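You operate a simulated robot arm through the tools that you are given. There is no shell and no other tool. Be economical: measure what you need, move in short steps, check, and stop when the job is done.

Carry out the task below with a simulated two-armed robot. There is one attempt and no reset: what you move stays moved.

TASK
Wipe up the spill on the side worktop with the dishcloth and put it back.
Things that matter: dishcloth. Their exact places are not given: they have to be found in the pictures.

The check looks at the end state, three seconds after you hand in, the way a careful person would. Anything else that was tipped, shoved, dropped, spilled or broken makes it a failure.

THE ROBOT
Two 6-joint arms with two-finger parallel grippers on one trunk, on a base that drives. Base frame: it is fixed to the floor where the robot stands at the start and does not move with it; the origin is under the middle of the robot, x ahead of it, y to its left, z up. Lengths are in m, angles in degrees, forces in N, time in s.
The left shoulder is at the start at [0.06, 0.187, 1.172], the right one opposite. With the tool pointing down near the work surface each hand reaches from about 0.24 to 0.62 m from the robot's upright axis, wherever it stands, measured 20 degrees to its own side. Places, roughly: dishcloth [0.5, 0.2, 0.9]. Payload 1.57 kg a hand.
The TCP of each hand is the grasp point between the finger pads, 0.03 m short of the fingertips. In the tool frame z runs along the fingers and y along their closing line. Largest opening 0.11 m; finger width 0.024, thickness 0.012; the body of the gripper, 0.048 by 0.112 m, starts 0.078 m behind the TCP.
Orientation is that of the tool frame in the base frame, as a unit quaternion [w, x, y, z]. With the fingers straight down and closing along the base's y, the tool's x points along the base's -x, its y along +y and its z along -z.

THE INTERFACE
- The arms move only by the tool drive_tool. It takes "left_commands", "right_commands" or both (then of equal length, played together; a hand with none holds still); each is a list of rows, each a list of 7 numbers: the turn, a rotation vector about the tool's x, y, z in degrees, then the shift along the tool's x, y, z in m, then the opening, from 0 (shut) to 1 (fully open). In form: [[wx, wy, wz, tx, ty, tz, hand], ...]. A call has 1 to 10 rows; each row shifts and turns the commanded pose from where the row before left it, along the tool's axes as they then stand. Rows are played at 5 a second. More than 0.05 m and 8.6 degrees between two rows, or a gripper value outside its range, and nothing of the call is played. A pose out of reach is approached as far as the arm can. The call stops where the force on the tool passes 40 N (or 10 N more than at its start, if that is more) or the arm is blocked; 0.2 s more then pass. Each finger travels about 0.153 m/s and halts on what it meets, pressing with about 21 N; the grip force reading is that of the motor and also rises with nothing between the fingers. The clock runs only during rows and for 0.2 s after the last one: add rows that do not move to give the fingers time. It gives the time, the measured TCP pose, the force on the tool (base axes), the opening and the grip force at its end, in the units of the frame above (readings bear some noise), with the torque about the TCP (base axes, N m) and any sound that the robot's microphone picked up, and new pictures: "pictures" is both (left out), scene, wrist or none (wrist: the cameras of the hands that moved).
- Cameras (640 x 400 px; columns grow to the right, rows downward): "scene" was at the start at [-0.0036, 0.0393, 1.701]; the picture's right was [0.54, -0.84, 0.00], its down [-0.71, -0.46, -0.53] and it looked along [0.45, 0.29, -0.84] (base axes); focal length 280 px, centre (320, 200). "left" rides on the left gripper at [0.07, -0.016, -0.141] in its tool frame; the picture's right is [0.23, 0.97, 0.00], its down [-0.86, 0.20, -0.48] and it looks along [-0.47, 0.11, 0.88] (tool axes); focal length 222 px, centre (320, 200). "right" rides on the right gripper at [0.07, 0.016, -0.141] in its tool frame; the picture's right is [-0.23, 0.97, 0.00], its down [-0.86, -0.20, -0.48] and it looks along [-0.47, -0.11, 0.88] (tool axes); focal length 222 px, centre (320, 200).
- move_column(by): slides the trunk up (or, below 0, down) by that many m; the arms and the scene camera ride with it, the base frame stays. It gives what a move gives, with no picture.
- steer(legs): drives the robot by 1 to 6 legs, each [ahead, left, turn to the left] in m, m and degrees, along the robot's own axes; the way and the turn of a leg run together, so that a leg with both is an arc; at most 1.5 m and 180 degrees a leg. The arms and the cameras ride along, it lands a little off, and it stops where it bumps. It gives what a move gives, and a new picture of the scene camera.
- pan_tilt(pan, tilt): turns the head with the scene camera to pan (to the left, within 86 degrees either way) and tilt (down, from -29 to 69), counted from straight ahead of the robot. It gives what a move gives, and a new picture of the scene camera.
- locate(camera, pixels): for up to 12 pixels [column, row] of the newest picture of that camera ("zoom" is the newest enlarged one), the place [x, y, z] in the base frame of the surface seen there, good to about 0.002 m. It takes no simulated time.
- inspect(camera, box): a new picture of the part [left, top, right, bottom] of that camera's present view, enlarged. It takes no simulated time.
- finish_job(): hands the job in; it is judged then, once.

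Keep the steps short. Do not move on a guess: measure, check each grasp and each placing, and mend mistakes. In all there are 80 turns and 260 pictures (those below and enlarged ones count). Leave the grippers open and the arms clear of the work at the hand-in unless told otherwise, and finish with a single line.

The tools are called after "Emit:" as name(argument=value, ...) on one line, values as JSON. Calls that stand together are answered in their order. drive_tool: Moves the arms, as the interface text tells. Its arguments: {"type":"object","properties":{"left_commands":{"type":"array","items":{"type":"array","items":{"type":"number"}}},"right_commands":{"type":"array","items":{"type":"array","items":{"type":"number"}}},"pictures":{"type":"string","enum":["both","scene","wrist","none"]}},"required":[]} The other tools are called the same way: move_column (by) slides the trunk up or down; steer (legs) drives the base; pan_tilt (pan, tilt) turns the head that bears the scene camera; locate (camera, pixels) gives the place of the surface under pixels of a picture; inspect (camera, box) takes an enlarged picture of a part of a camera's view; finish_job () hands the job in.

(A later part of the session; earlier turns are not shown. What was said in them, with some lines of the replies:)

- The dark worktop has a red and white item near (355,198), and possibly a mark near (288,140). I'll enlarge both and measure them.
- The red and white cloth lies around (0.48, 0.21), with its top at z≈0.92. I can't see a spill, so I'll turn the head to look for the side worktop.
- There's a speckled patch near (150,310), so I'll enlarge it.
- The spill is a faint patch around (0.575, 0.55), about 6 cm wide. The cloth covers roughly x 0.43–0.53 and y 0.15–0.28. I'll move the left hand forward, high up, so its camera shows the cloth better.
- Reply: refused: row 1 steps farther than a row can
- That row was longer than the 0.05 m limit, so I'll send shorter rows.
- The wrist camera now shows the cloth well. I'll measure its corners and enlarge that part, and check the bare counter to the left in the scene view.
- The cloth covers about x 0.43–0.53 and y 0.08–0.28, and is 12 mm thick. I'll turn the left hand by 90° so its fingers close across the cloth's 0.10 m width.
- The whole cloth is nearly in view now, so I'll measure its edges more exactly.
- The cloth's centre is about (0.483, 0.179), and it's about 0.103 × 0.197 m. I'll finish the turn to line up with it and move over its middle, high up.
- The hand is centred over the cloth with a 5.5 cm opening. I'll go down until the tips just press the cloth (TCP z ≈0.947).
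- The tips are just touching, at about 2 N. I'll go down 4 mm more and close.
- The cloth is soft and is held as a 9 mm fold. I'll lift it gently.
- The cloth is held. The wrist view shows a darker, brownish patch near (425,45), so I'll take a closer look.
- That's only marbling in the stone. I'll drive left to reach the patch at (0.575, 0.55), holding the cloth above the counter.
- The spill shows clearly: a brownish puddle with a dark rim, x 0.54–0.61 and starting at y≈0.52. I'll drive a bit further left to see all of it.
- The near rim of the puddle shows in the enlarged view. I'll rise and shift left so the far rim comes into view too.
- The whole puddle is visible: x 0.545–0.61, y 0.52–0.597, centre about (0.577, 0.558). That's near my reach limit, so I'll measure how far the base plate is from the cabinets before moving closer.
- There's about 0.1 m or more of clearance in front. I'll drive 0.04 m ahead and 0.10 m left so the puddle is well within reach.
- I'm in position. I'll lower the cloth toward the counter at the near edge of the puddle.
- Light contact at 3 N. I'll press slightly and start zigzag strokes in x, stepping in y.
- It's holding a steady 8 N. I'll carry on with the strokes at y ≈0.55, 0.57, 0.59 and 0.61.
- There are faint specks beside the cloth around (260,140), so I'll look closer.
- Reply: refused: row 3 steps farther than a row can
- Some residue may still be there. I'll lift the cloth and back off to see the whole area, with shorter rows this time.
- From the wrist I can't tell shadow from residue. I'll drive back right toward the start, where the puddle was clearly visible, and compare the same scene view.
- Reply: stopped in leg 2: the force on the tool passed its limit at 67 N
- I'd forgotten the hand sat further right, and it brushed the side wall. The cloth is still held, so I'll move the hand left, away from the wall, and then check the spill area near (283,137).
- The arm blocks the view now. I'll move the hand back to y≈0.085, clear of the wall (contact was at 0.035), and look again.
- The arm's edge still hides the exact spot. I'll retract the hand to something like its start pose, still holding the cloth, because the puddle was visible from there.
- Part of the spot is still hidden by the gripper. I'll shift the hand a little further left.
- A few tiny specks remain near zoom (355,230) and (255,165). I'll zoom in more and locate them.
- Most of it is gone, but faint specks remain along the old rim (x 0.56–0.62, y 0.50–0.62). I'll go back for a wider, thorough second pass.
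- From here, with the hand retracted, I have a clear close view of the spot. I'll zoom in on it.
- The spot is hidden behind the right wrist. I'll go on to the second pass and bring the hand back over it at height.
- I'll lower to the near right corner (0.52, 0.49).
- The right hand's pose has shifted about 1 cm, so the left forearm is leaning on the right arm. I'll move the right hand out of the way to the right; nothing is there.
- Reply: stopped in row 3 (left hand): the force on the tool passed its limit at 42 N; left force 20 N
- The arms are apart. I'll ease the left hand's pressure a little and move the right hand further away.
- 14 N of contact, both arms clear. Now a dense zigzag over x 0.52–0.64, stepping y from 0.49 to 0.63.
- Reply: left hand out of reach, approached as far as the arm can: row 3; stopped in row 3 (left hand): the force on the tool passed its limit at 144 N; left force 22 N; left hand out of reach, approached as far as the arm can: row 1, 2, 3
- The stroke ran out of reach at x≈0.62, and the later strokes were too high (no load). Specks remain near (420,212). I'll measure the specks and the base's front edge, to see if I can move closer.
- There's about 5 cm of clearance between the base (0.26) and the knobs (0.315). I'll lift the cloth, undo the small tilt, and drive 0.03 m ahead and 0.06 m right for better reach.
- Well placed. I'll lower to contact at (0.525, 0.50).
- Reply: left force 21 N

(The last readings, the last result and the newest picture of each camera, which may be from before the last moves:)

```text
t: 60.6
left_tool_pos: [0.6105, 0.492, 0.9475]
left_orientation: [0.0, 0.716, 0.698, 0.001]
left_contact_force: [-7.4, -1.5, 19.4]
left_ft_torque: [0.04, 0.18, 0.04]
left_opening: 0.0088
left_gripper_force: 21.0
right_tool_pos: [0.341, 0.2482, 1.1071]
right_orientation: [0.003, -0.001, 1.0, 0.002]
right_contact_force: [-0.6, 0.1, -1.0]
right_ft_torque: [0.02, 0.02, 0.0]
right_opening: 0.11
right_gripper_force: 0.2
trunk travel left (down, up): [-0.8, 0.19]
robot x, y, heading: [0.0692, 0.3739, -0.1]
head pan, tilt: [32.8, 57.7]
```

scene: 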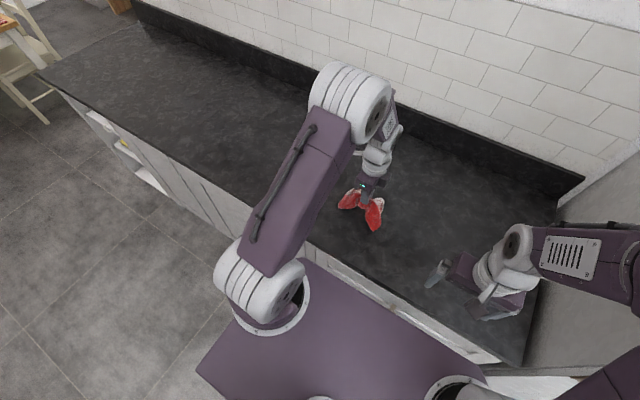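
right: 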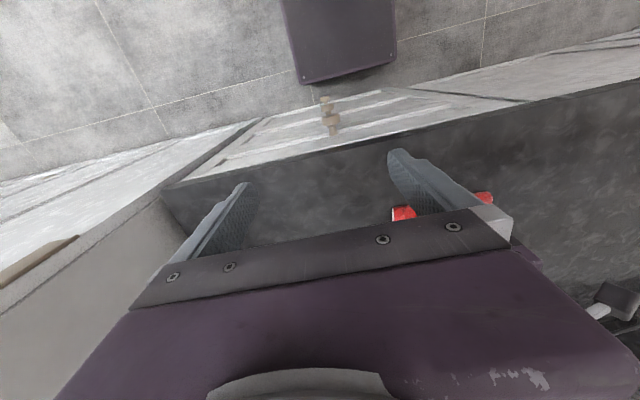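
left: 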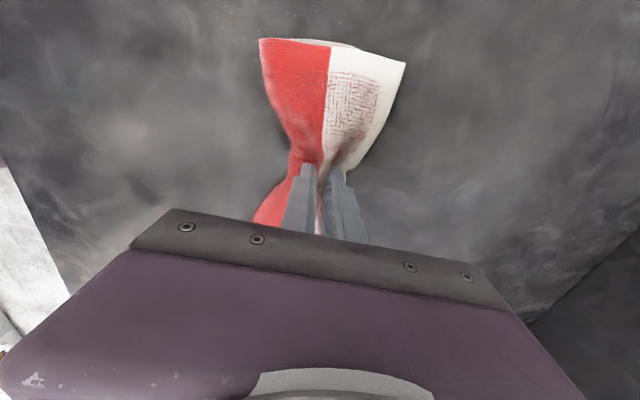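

19 N at x=0.61, in reach. I'll ease off 1 mm and zigzag onward.

Emit:
drive_tool(left_commands=[[0, 0, 0, 0.015, 0.015, -0.001, 0], [0, 0, 0, 0, -0.035, 0, 0], [0, 0, 0, 0, -0.035, 0, 0], [0, 0, 0, 0, -0.03, 0, 0], [0, 0, 0, 0.015, 0, 0, 0], [0, 0, 0, 0, 0.035, 0, 0], [0, 0, 0, 0, 0.035, 0, 0], [0, 0, 0, 0, 0.03, 0, 0], [0, 0, 0, 0.015, 0, 0, 0], [0, 0, 0, 0, -0.035, 0, 0]], pictures="none")

Emit:
drive_tool(left_commands=[[0, 0, 0, 0, -0.035, 0, 0], [0, 0, 0, 0, -0.03, 0, 0], [0, 0, 0, 0.015, 0, 0, 0], [0, 0, 0, 0, 0.035, 0, 0], [0, 0, 0, 0, 0.035, 0, 0], [0, 0, 0, 0, 0.03, 0, 0], [0, 0, 0, 0.015, 0, 0, 0], [0, 0, 0, 0, -0.035, 0, 0], [0, 0, 0, 0, -0.035, 0, 0], [0, 0, 0, 0, -0.03, 0, 0]], pictures="wrist")

```text
t: 62.8
left_tool_pos: [0.593, 0.5387, 0.9491]
left_orientation: [0.001, 0.716, 0.698, 0.002]
left_contact_force: [3.8, 0.3, 11.9]
left_ft_torque: [0.04, -0.15, -0.02]
left_opening: 0.0091
left_gripper_force: 20.8
right_tool_pos: [0.3427, 0.248, 1.1046]
right_orientation: [0.003, -0.001, 1.0, 0.002]
right_contact_force: [0.2, -1.0, 0.5]
right_ft_torque: [0.0, -0.03, -0.02]
right_opening: 0.1099
right_gripper_force: 0.0
trunk travel left (down, up): [-0.8, 0.19]
robot x, y, heading: [0.07, 0.3779, -0.2]
head pan, tilt: [32.8, 57.7]
```

```text
t: 65.0
left_tool_pos: [0.5299, 0.5687, 0.9481]
left_orientation: [0.0, 0.716, 0.698, 0.001]
left_contact_force: [5.0, -0.5, 18.0]
left_ft_torque: [0.05, -0.23, 0.0]
left_opening: 0.0091
left_gripper_force: 20.6
right_tool_pos: [0.3452, 0.2456, 1.1056]
right_orientation: [0.003, -0.002, 1.0, 0.002]
right_contact_force: [0.4, -1.0, 0.2]
right_ft_torque: [-0.02, 0.0, 0.01]
right_opening: 0.1103
right_gripper_force: 0.1
trunk travel left (down, up): [-0.8, 0.19]
robot x, y, heading: [0.0707, 0.3769, -0.1]
head pan, tilt: [32.8, 57.7]
```

left: 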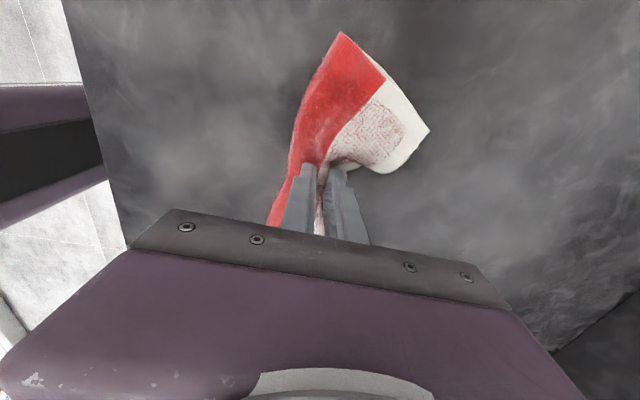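

Steady load the whole way. I'll continue with y 0.585 to 0.63, then long strokes in y.

Emit:
drive_tool(left_commands=[[0, 0, 0, 0.015, 0, 0, 0], [0, 0, 0, 0, 0.035, 0, 0], [0, 0, 0, 0, 0.035, 0, 0], [0, 0, 0, 0, 0.025, 0, 0], [0, 0, 0, 0.015, 0, 0, 0], [0, 0, 0, 0, -0.035, 0, 0], [0, 0, 0, 0, -0.035, 0, 0], [0, 0, 0, 0, -0.025, 0, 0], [0, 0, 0, 0.015, 0, 0, 0], [0, 0, 0, 0, 0.035, 0, 0]], pictures="none")

Emit:
drive_tool(left_commands=[[0, 0, 0, 0, 0.035, 0, 0], [0, 0, 0, 0, 0.015, 0, 0], [0, 0, 0, -0.04, 0, 0, 0], [0, 0, 0, -0.04, 0, 0, 0], [0, 0, 0, -0.04, 0, 0, 0], [0, 0, 0, 0, -0.02, 0, 0], [0, 0, 0, 0.04, 0, 0, 0], [0, 0, 0, 0.04, 0, 0, 0], [0, 0, 0, 0.04, 0, 0, 0], [0, 0, 0, 0, -0.02, 0, 0]], pictures="none")

Emit:
drive_tool(left_commands=[[0, 0, 0, -0.04, 0, 0, 0], [0, 0, 0, -0.04, 0, 0, 0], [0, 0, 0, -0.04, 0, 0, 0], [0, 0, 0, 0, -0.02, 0, 0], [0, 0, 0, 0.04, 0, 0, 0], [0, 0, 0, 0.04, 0, 0, 0], [0, 0, 0, 0.04, 0, 0, 0], [0, 0, 0, 0, 0.07, 0, 0]], pictures="wrist")

```text
t: 67.2
left_tool_pos: [0.563, 0.6125, 0.9491]
left_orientation: [0.0, 0.715, 0.699, 0.0]
left_contact_force: [-5.1, 1.0, 18.5]
left_ft_torque: [0.12, 0.18, 0.03]
left_opening: 0.0089
left_gripper_force: 21.1
right_tool_pos: [0.3433, 0.2483, 1.1051]
right_orientation: [0.004, -0.003, 1.0, 0.001]
right_contact_force: [-0.3, 0.9, -0.8]
right_ft_torque: [-0.01, 0.01, 0.03]
right_opening: 0.1101
right_gripper_force: 0.1
trunk travel left (down, up): [-0.8, 0.19]
robot x, y, heading: [0.0693, 0.3767, 0.1]
head pan, tilt: [32.8, 57.7]
```

```text
t: 69.4
left_tool_pos: [0.5775, 0.6131, 0.9478]
left_orientation: [-0.002, 0.715, 0.699, 0.002]
left_contact_force: [4.0, 0.2, 15.1]
left_ft_torque: [0.05, -0.18, 0.03]
left_opening: 0.0092
left_gripper_force: 21.1
right_tool_pos: [0.3453, 0.2473, 1.1053]
right_orientation: [0.003, -0.001, 1.0, 0.002]
right_contact_force: [-0.4, -0.9, 0.0]
right_ft_torque: [0.02, 0.0, -0.01]
right_opening: 0.11
right_gripper_force: 0.0
trunk travel left (down, up): [-0.8, 0.19]
robot x, y, heading: [0.0708, 0.3767, -0.0]
head pan, tilt: [32.8, 57.7]
```

```text
refused: row 8 steps farther than a row can; nothing moved
```

Emit:
drive_tool(left_commands=[[0, 0, 0, -0.04, 0, 0, 0], [0, 0, 0, -0.04, 0, 0, 0], [0, 0, 0, -0.04, 0, 0, 0], [0, 0, 0, 0, -0.02, 0, 0], [0, 0, 0, 0.04, 0, 0, 0], [0, 0, 0, 0.04, 0, 0, 0], [0, 0, 0, 0.04, 0, 0, 0]], pictures="none")

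Emit:
drive_tool(left_commands=[[0, 0, 0, 0, 0, -0.04, 0], [0, 0, 0, 0.02, 0, -0.04, 0], [0, 0, 0, 0.03, -0.03, -0.02, 0], [0, 0, 0, 0.03, -0.04, 0, 0], [0, 0, 0, 0.03, -0.04, 0, 0], [0, 0, 0, 0, 0, 0, 0]])

Emit:
inspect(camera="left", box=[330, 60, 570, 210])

```text
t: 71.0
left_tool_pos: [0.5553, 0.6122, 0.9474]
left_orientation: [0.0, 0.716, 0.698, 0.001]
left_contact_force: [0.8, -5.2, 16.8]
left_ft_torque: [-0.11, -0.02, -0.04]
left_opening: 0.0089
left_gripper_force: 21.3
right_tool_pos: [0.3435, 0.2463, 1.1057]
right_orientation: [0.003, -0.001, 1.0, 0.002]
right_contact_force: [-0.3, 1.2, -1.2]
right_ft_torque: [-0.02, 0.01, 0.0]
right_opening: 0.1101
right_gripper_force: 0.0
trunk travel left (down, up): [-0.8, 0.19]
robot x, y, heading: [0.0695, 0.3735, 0.3]
head pan, tilt: [32.8, 57.7]
```

```text
t: 72.4
left_tool_pos: [0.4501, 0.7258, 1.0476]
left_orientation: [-0.001, 0.715, 0.699, 0.0]
left_contact_force: [0.0, 0.3, 0.6]
left_ft_torque: [0.01, 0.03, -0.03]
left_opening: 0.009
left_gripper_force: 21.1
right_tool_pos: [0.3462, 0.2466, 1.1051]
right_orientation: [0.002, -0.001, 1.0, 0.002]
right_contact_force: [-0.2, -0.4, 0.7]
right_ft_torque: [0.02, -0.03, -0.02]
right_opening: 0.1099
right_gripper_force: 0.2
trunk travel left (down, up): [-0.8, 0.19]
robot x, y, heading: [0.0649, 0.3764, 0.2]
head pan, tilt: [32.8, 57.7]
```

scene: 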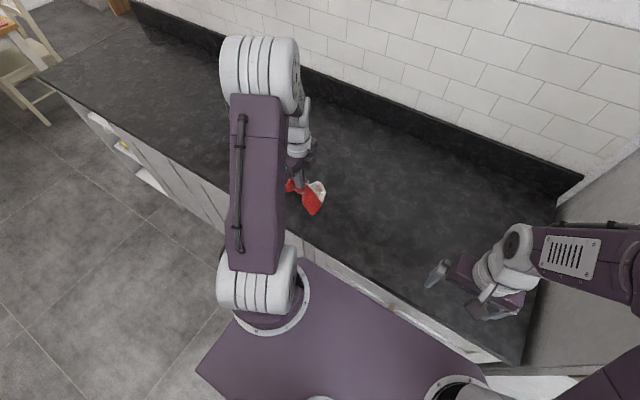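
left: 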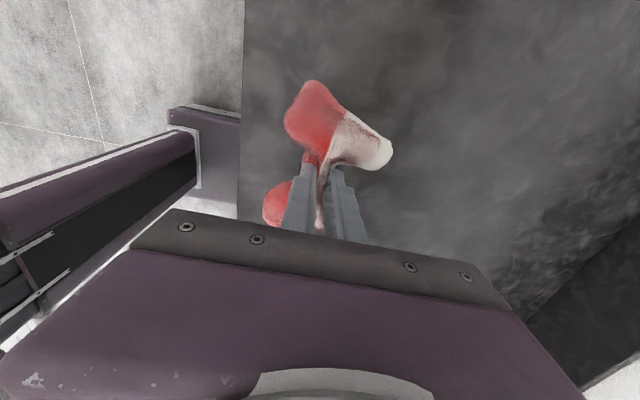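

```text
2.67 times, centred on (450, 135) of left
```

zoom: 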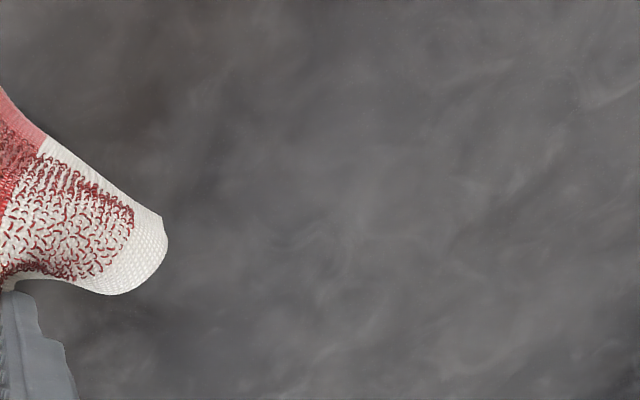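

Now the scene camera has an open view of the spot near (385,165). I'll look closely there.

Emit:
inspect(camera="scene", box=[320, 130, 440, 205])

Emit:
locate(camera="zoom", pixels=[[100, 100], [320, 100], [540, 100], [100, 300], [320, 300], [540, 300], [320, 200]])

Emit:
inspect(camera="scene", box=[300, 160, 420, 240])

```text
5.33 times, centred on (380, 168) of scene
```

zoom: 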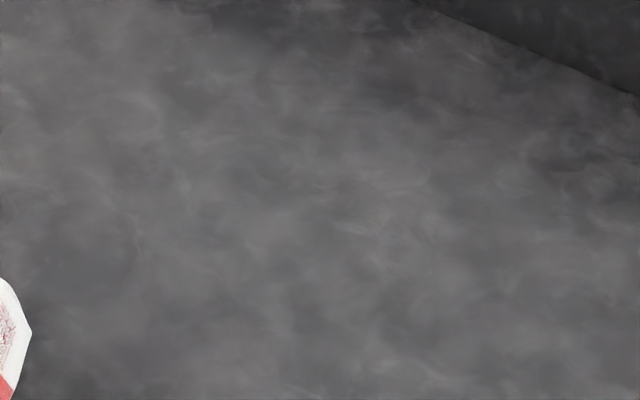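

```text
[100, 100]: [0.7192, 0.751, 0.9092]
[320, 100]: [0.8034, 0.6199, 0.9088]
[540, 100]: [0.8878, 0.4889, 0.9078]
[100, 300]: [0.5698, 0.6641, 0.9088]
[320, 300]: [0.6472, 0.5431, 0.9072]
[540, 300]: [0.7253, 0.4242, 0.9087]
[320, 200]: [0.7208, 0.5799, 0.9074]
```

```text
5.00 times, centred on (360, 200) of scene
```

zoom: 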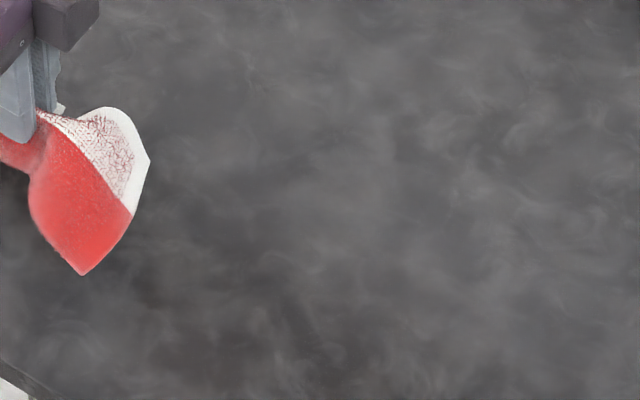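

The whole old puddle area looks free of specks. One tighter zoom to confirm before returning.

Emit:
inspect(camera="scene", box=[330, 165, 390, 205])

Emit:
locate(camera="zoom", pixels=[[100, 100], [320, 200], [540, 300], [100, 300], [540, 100]])

```text
10.00 times, centred on (360, 185) of scene
```

zoom: 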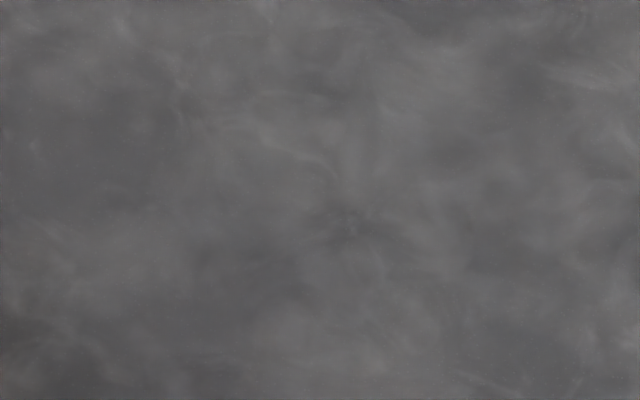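

```text
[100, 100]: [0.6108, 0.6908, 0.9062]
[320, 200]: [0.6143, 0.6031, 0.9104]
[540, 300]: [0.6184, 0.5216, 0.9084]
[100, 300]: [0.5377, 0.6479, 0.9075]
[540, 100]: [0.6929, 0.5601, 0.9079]
```

Emit:
inspect(camera="scene", box=[335, 178, 395, 218])

Emit:
locate(camera="zoom", pixels=[[320, 200], [100, 200], [540, 200], [320, 350], [320, 50]])

```text
10.00 times, centred on (365, 198) of scene
```

zoom: 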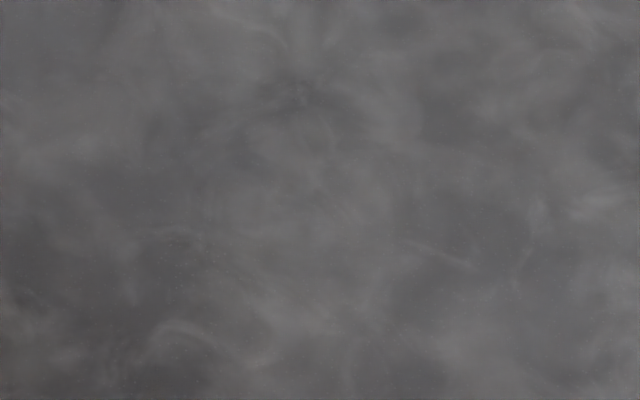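

```text
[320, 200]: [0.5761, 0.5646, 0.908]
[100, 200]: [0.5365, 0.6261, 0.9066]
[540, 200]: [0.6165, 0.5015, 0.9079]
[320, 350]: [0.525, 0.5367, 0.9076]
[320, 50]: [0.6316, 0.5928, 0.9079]
```

It looks clean apart from tiny flecks. I'll compare with an unwiped bit of counter at the same magnification to rule out residue.

Emit:
inspect(camera="scene", box=[405, 195, 465, 235])

Emit:
inspect(camera="scene", box=[350, 185, 380, 205])

```text
10.00 times, centred on (435, 215) of scene
```

zoom: 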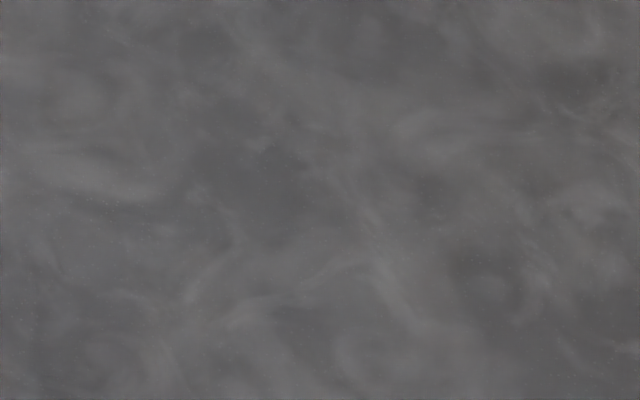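

```text
16.00 times, centred on (365, 195) of scene
```

zoom: 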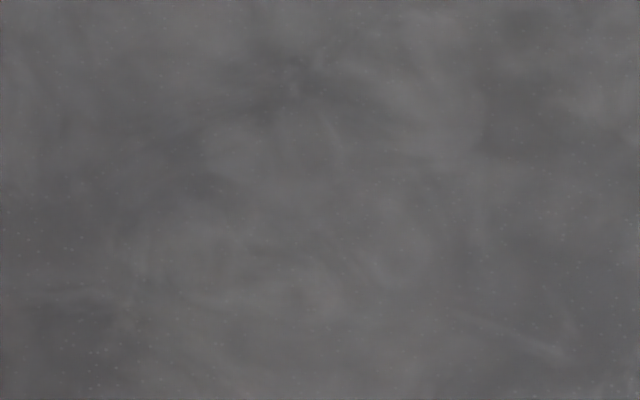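

Same natural flecks there, so the spill is gone. Now to return. First the right hand goes back to its start place beside the body, then the base drives back to the origin.

Emit:
drive_tool(right_commands=[[0, 0, 0, 0, 0.045, 0, 1], [0, 0, 0, 0, 0.045, 0, 1], [0, 0, 0, 0, 0.045, 0, 1], [0, 0, 0, 0, 0.04, 0, 1], [0, 0, 0, 0, 0, 0, 1]], pictures="none")

Emit:
steer(legs=[[-0.068, 0, 0], [0, -0.37, 0]])

```text
t: 73.6
left_tool_pos: [0.4489, 0.7254, 1.0472]
left_orientation: [0.0, 0.716, 0.698, 0.0]
left_contact_force: [-0.2, -0.1, -0.5]
left_ft_torque: [0.01, 0.03, 0.01]
left_opening: 0.0088
left_gripper_force: 20.8
right_tool_pos: [0.3449, 0.4224, 1.106]
right_orientation: [0.002, -0.002, 1.0, 0.002]
right_contact_force: [-0.1, -1.0, 0.8]
right_ft_torque: [0.02, 0.01, -0.01]
right_opening: 0.1096
right_gripper_force: 0.1
trunk travel left (down, up): [-0.8, 0.19]
robot x, y, heading: [0.0669, 0.3759, -0.0]
head pan, tilt: [32.8, 57.7]
```

```text
t: 76.5
left_tool_pos: [0.382, 0.3555, 1.0465]
left_orientation: [0.0, 0.716, 0.698, 0.001]
left_contact_force: [0.1, 0.1, 0.1]
left_ft_torque: [0.0, 0.01, -0.01]
left_opening: 0.0089
left_gripper_force: 21.4
right_tool_pos: [0.2776, 0.0528, 1.1057]
right_orientation: [0.003, 0.0, 1.0, 0.001]
right_contact_force: [0.5, 0.6, -0.8]
right_ft_torque: [0.01, -0.01, 0.0]
right_opening: 0.1097
right_gripper_force: 0.2
trunk travel left (down, up): [-0.8, 0.19]
robot x, y, heading: [0.0009, 0.0057, -0.1]
head pan, tilt: [32.8, 57.7]
```

scene: 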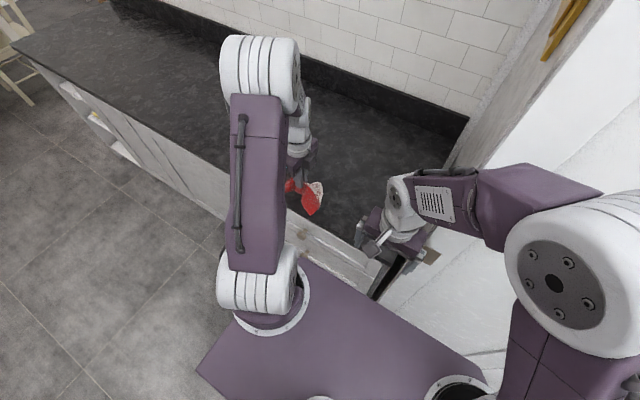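

I'll carry the cloth over its original place (0.481, 0.179).

Emit:
drive_tool(left_commands=[[0, 0, 0, -0.035, 0.025, 0, 0], [0, 0, 0, -0.035, 0.025, 0, 0], [0, 0, 0, -0.035, 0.025, 0, 0], [0, 0, 0, -0.035, 0.024, 0, 0], [0, 0, 0, -0.036, 0, 0, 0], [0, 0, 0, 0, 0, 0.03, 0], [0, 0, 0, 0, 0, 0, 0]])

```text
t: 78.2
left_tool_pos: [0.4754, 0.1769, 1.0179]
left_orientation: [0.0, 0.716, 0.698, 0.001]
left_contact_force: [0.2, -1.0, 0.5]
left_ft_torque: [-0.01, 0.01, 0.04]
left_opening: 0.0089
left_gripper_force: 20.6
right_tool_pos: [0.279, 0.0521, 1.1071]
right_orientation: [0.003, 0.0, 1.0, 0.002]
right_contact_force: [-0.2, 1.0, -0.5]
right_ft_torque: [-0.01, 0.0, -0.01]
right_opening: 0.11
right_gripper_force: 0.0
trunk travel left (down, up): [-0.8, 0.19]
robot x, y, heading: [-0.0019, 0.0052, -0.0]
head pan, tilt: [32.8, 57.7]
```

scene: 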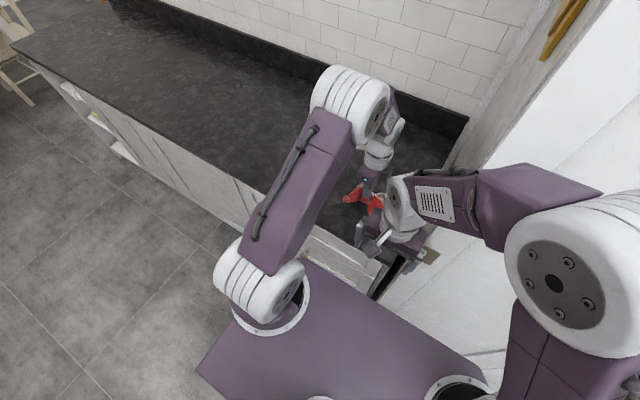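
left: 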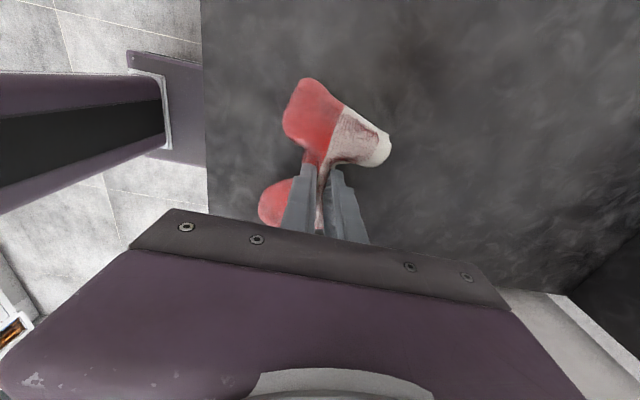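

Over the spot. I'll lower it until the cloth lies on the counter.

Emit:
drive_tool(left_commands=[[0, 0, 0, 0.002, 0.005, 0.03, 0], [0, 0, 0, 0, 0, 0.02, 0], [0, 0, 0, 0, 0, 0.012, 0], [0, 0, 0, 0, 0, 0.008, 0], [0, 0, 0, 0, 0, 0, 0], [0, 0, 0, 0, 0, 0, 0]], pictures="wrist")

```text
t: 79.5
left_tool_pos: [0.4809, 0.1781, 0.9482]
left_orientation: [0.0, 0.717, 0.697, 0.001]
left_contact_force: [0.8, 0.1, 12.5]
left_ft_torque: [0.1, 0.0, -0.04]
left_opening: 0.0089
left_gripper_force: 21.0
right_tool_pos: [0.2764, 0.0512, 1.1066]
right_orientation: [0.003, 0.0, 1.0, 0.002]
right_contact_force: [0.8, -0.5, -0.8]
right_ft_torque: [-0.02, 0.01, 0.02]
right_opening: 0.1103
right_gripper_force: 0.0
trunk travel left (down, up): [-0.8, 0.19]
robot x, y, heading: [0.0022, 0.0088, -0.3]
head pan, tilt: [32.8, 57.7]
```

left: 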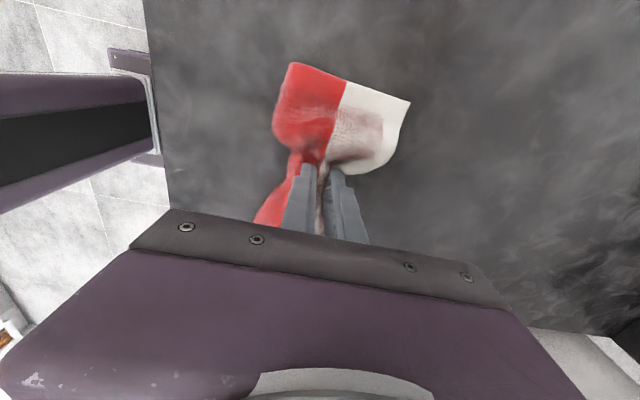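

It's touching at 12 N. The far end is slightly curled under. I'll open gently and see whether it relaxes flat.

Emit:
drive_tool(left_commands=[[0, 0, 0, 0, 0, -0.002, 0.15], [0, 0, 0, 0, 0, 0, 0.35], [0, 0, 0, 0, 0, 0, 0.5], [0, 0, 0, 0, 0, -0.01, 0.5], [0, 0, 0, 0, 0, -0.04, 0.5], [0, 0, 0, 0, 0, -0.05, 0.5], [0, 0, 0, 0, 0, -0.05, 0.5], [0, 0, 0, 0, 0, 0, 0.5]], pictures="wrist")

```text
t: 81.3
left_tool_pos: [0.4812, 0.1788, 1.0987]
left_orientation: [-0.001, 0.717, 0.697, 0.001]
left_contact_force: [0.1, -0.3, -0.5]
left_ft_torque: [-0.01, 0.04, -0.01]
left_opening: 0.0547
left_gripper_force: 0.1
right_tool_pos: [0.2766, 0.0521, 1.1061]
right_orientation: [0.002, 0.0, 1.0, 0.001]
right_contact_force: [0.8, 0.7, -0.9]
right_ft_torque: [-0.01, 0.03, 0.02]
right_opening: 0.1101
right_gripper_force: 0.2
trunk travel left (down, up): [-0.8, 0.19]
robot x, y, heading: [0.0021, 0.0079, -0.2]
head pan, tilt: [32.8, 57.7]
```

left: 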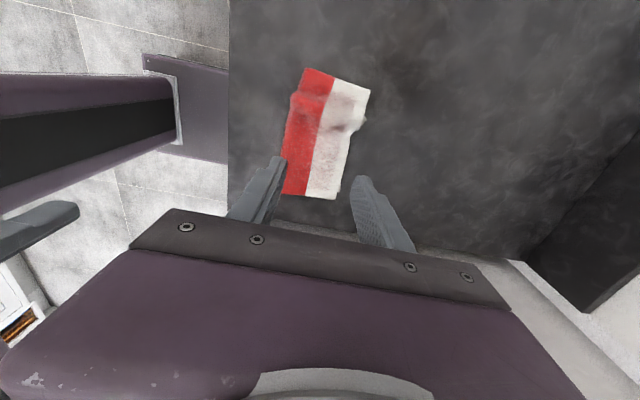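

The cloth is released and has nearly relaxed flat. I'll enlarge it and measure.

Emit:
inspect(camera="left", box=[260, 50, 400, 210])

Emit:
locate(camera="left", pixels=[[306, 71], [368, 91], [284, 192], [337, 197], [320, 100], [300, 95], [325, 80], [345, 150], [290, 140]])

```text
2.50 times, centred on (330, 130) of left
```

zoom: 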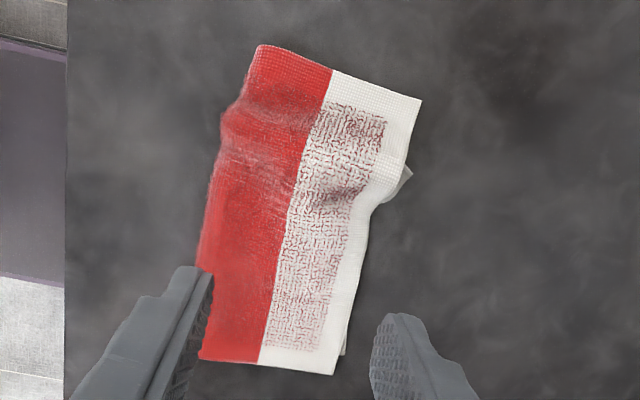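

```text
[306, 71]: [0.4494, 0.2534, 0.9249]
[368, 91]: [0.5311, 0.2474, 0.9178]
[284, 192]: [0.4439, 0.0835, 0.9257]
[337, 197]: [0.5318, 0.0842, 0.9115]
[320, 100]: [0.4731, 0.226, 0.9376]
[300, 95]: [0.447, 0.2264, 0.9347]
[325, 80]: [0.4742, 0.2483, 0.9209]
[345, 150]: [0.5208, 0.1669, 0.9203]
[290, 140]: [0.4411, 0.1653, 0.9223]
```

It lies at its old spot (y 0.083–0.253), with a small hump near y 0.22. I'll smooth it by pressing lightly on the far end with spread fingers and drawing it about 2 cm in +y.

Emit:
drive_tool(left_commands=[[0, 0, 0, 0.032, 0.003, 0.03, 0.5], [0, 0, 0, 0.032, 0.002, 0.03, 0.5], [0, 0, 0, 0, 0, 0.04, 0.5], [0, 0, 0, 0, 0, 0.04, 0.5], [0, 0, 0, 0, 0, 0.012, 0.5], [0, 0, 0, 0, 0, 0, 0.5], [0, 0, 0, 0.01, 0, 0, 0.5], [0, 0, 0, 0.012, 0, 0, 0.5], [0, 0, 0, 0, 0, 0, 0.5]], pictures="wrist")

```text
t: 83.3
left_tool_pos: [0.4886, 0.2635, 0.9469]
left_orientation: [-0.001, 0.716, 0.698, 0.0]
left_contact_force: [-0.7, -0.1, 1.8]
left_ft_torque: [0.01, 0.11, -0.02]
left_opening: 0.055
left_gripper_force: 0.0
right_tool_pos: [0.2768, 0.0512, 1.1053]
right_orientation: [0.003, 0.0, 1.0, 0.002]
right_contact_force: [0.1, -0.2, -0.6]
right_ft_torque: [0.01, -0.04, 0.0]
right_opening: 0.1098
right_gripper_force: 0.1
trunk travel left (down, up): [-0.8, 0.19]
robot x, y, heading: [0.0059, 0.0033, 0.0]
head pan, tilt: [32.8, 57.7]
```

left: 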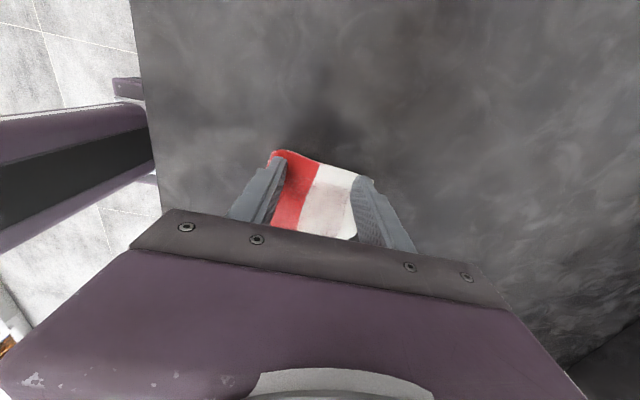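

I'll lift and look.

Emit:
drive_tool(left_commands=[[0, 0, 0, 0, 0, -0.02, 0.5], [0, 0, 0, 0, 0, -0.05, 0.5], [0, 0, 0, -0.03, 0, -0.035, 0.5], [0, 0, 0, -0.04, 0, -0.02, 0.5], [0, 0, 0, 0, 0, -0.03, 0.5], [0, 0, 0, 0, 0, 0, 0.5]], pictures="wrist")

Emit:
inspect(camera="left", box=[260, 50, 400, 210])

Emit:
locate(camera="zoom", pixels=[[260, 60], [400, 100], [220, 350], [320, 350], [290, 130], [250, 120], [340, 180]])

```text
t: 84.8
left_tool_pos: [0.4863, 0.1923, 1.1013]
left_orientation: [-0.001, 0.716, 0.698, 0.0]
left_contact_force: [0.0, 0.2, -0.2]
left_ft_torque: [-0.01, 0.03, -0.02]
left_opening: 0.0547
left_gripper_force: 0.0
right_tool_pos: [0.2772, 0.052, 1.1061]
right_orientation: [0.001, 0.0, 1.0, 0.001]
right_contact_force: [0.2, -0.5, -0.4]
right_ft_torque: [0.04, -0.01, 0.03]
right_opening: 0.1099
right_gripper_force: 0.0
trunk travel left (down, up): [-0.8, 0.19]
robot x, y, heading: [0.0006, 0.0066, -0.0]
head pan, tilt: [32.8, 57.7]
```

left: 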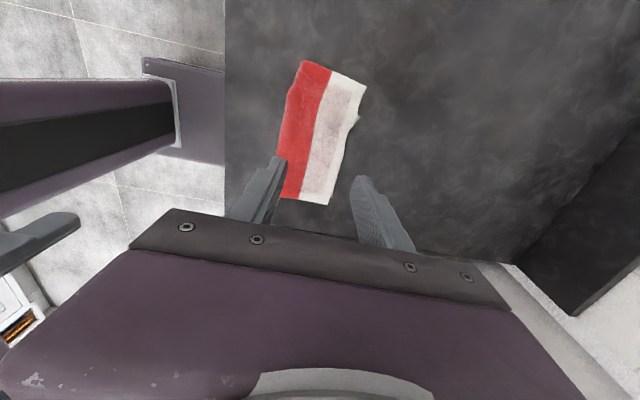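

```text
2.50 times, centred on (330, 130) of left
```

zoom: 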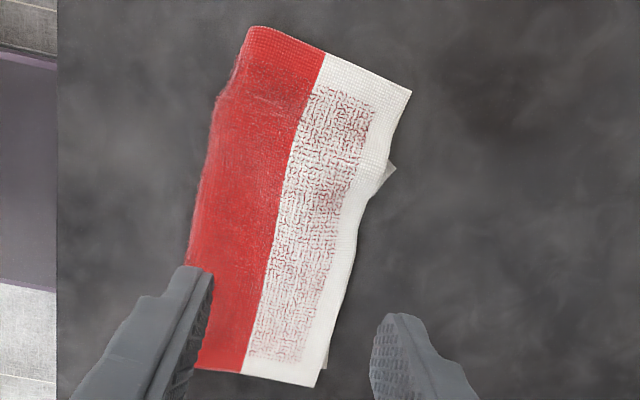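

```text
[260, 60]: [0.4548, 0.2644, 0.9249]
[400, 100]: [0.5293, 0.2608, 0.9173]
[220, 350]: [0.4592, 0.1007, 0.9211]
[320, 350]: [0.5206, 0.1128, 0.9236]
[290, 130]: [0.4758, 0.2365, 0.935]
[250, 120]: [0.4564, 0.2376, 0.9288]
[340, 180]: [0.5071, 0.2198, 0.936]
```

The cloth now lies practically flat in its original place and orientation. I'll open the gripper fully and retract the left arm.

Emit:
drive_tool(left_commands=[[0, 0, 0, 0, 0, -0.05, 0.5], [0, 0, 0, 0.03, 0, -0.04, 0.7], [0, 0, 0, 0.03, -0.03, 0, 1], [0, 0, 0, 0.03, -0.04, 0, 1], [0, 0, 0, 0.03, -0.04, 0, 1], [0, 0, 0, 0.03, -0.04, 0, 1], [0, 0, 0, 0.02, -0.045, 0, 1], [0, 0, 0, 0.01, -0.03, 0, 1], [0, 0, 0, 0, 0, 0, 1]], pictures="scene")

Emit:
inspect(camera="scene", box=[240, 90, 440, 230])

Emit:
locate(camera="scene", pixels=[[335, 198], [345, 184], [355, 203], [365, 192], [375, 196]])

```text
t: 86.8
left_tool_pos: [0.2671, 0.381, 1.1923]
left_orientation: [-0.001, 0.716, 0.698, 0.0]
left_contact_force: [-0.6, -0.1, -1.0]
left_ft_torque: [0.0, 0.02, 0.01]
left_opening: 0.1099
left_gripper_force: 0.0
right_tool_pos: [0.2779, 0.0526, 1.1051]
right_orientation: [0.002, 0.0, 1.0, 0.001]
right_contact_force: [0.1, -0.2, 0.3]
right_ft_torque: [0.02, -0.02, 0.01]
right_opening: 0.1103
right_gripper_force: 0.0
trunk travel left (down, up): [-0.8, 0.19]
robot x, y, heading: [-0.0001, 0.0085, -0.1]
head pan, tilt: [32.8, 57.7]
```

scene: 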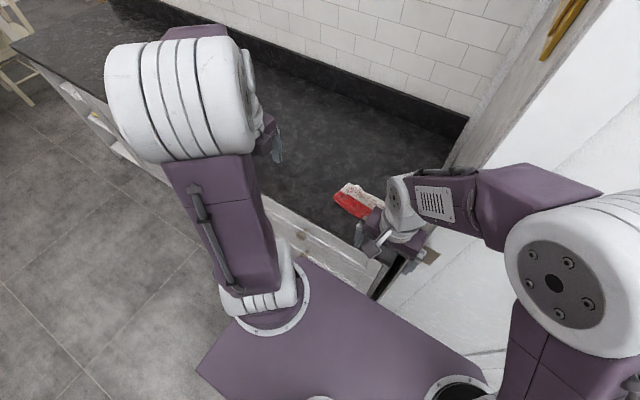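

```text
2.86 times, centred on (340, 160) of scene
```

zoom: 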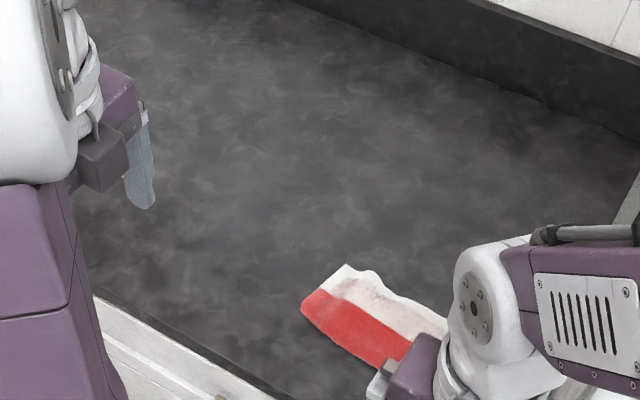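

```text
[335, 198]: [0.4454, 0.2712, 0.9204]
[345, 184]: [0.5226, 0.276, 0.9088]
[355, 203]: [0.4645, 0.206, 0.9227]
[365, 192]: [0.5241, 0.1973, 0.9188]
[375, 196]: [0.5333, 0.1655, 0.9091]
```

The counter is clean with no speckle left near (290,140), the cloth is back in place, and both grippers are open and clear. Handing in.

Emit:
finish_job()

```text
The job is handed in.
```

I wiped up the spill on the side worktop and laid the dishcloth back in its original place, within about 1–2 cm and almost flat; on the way back the left gripper brushed the side wall once, with no damage that I could see.
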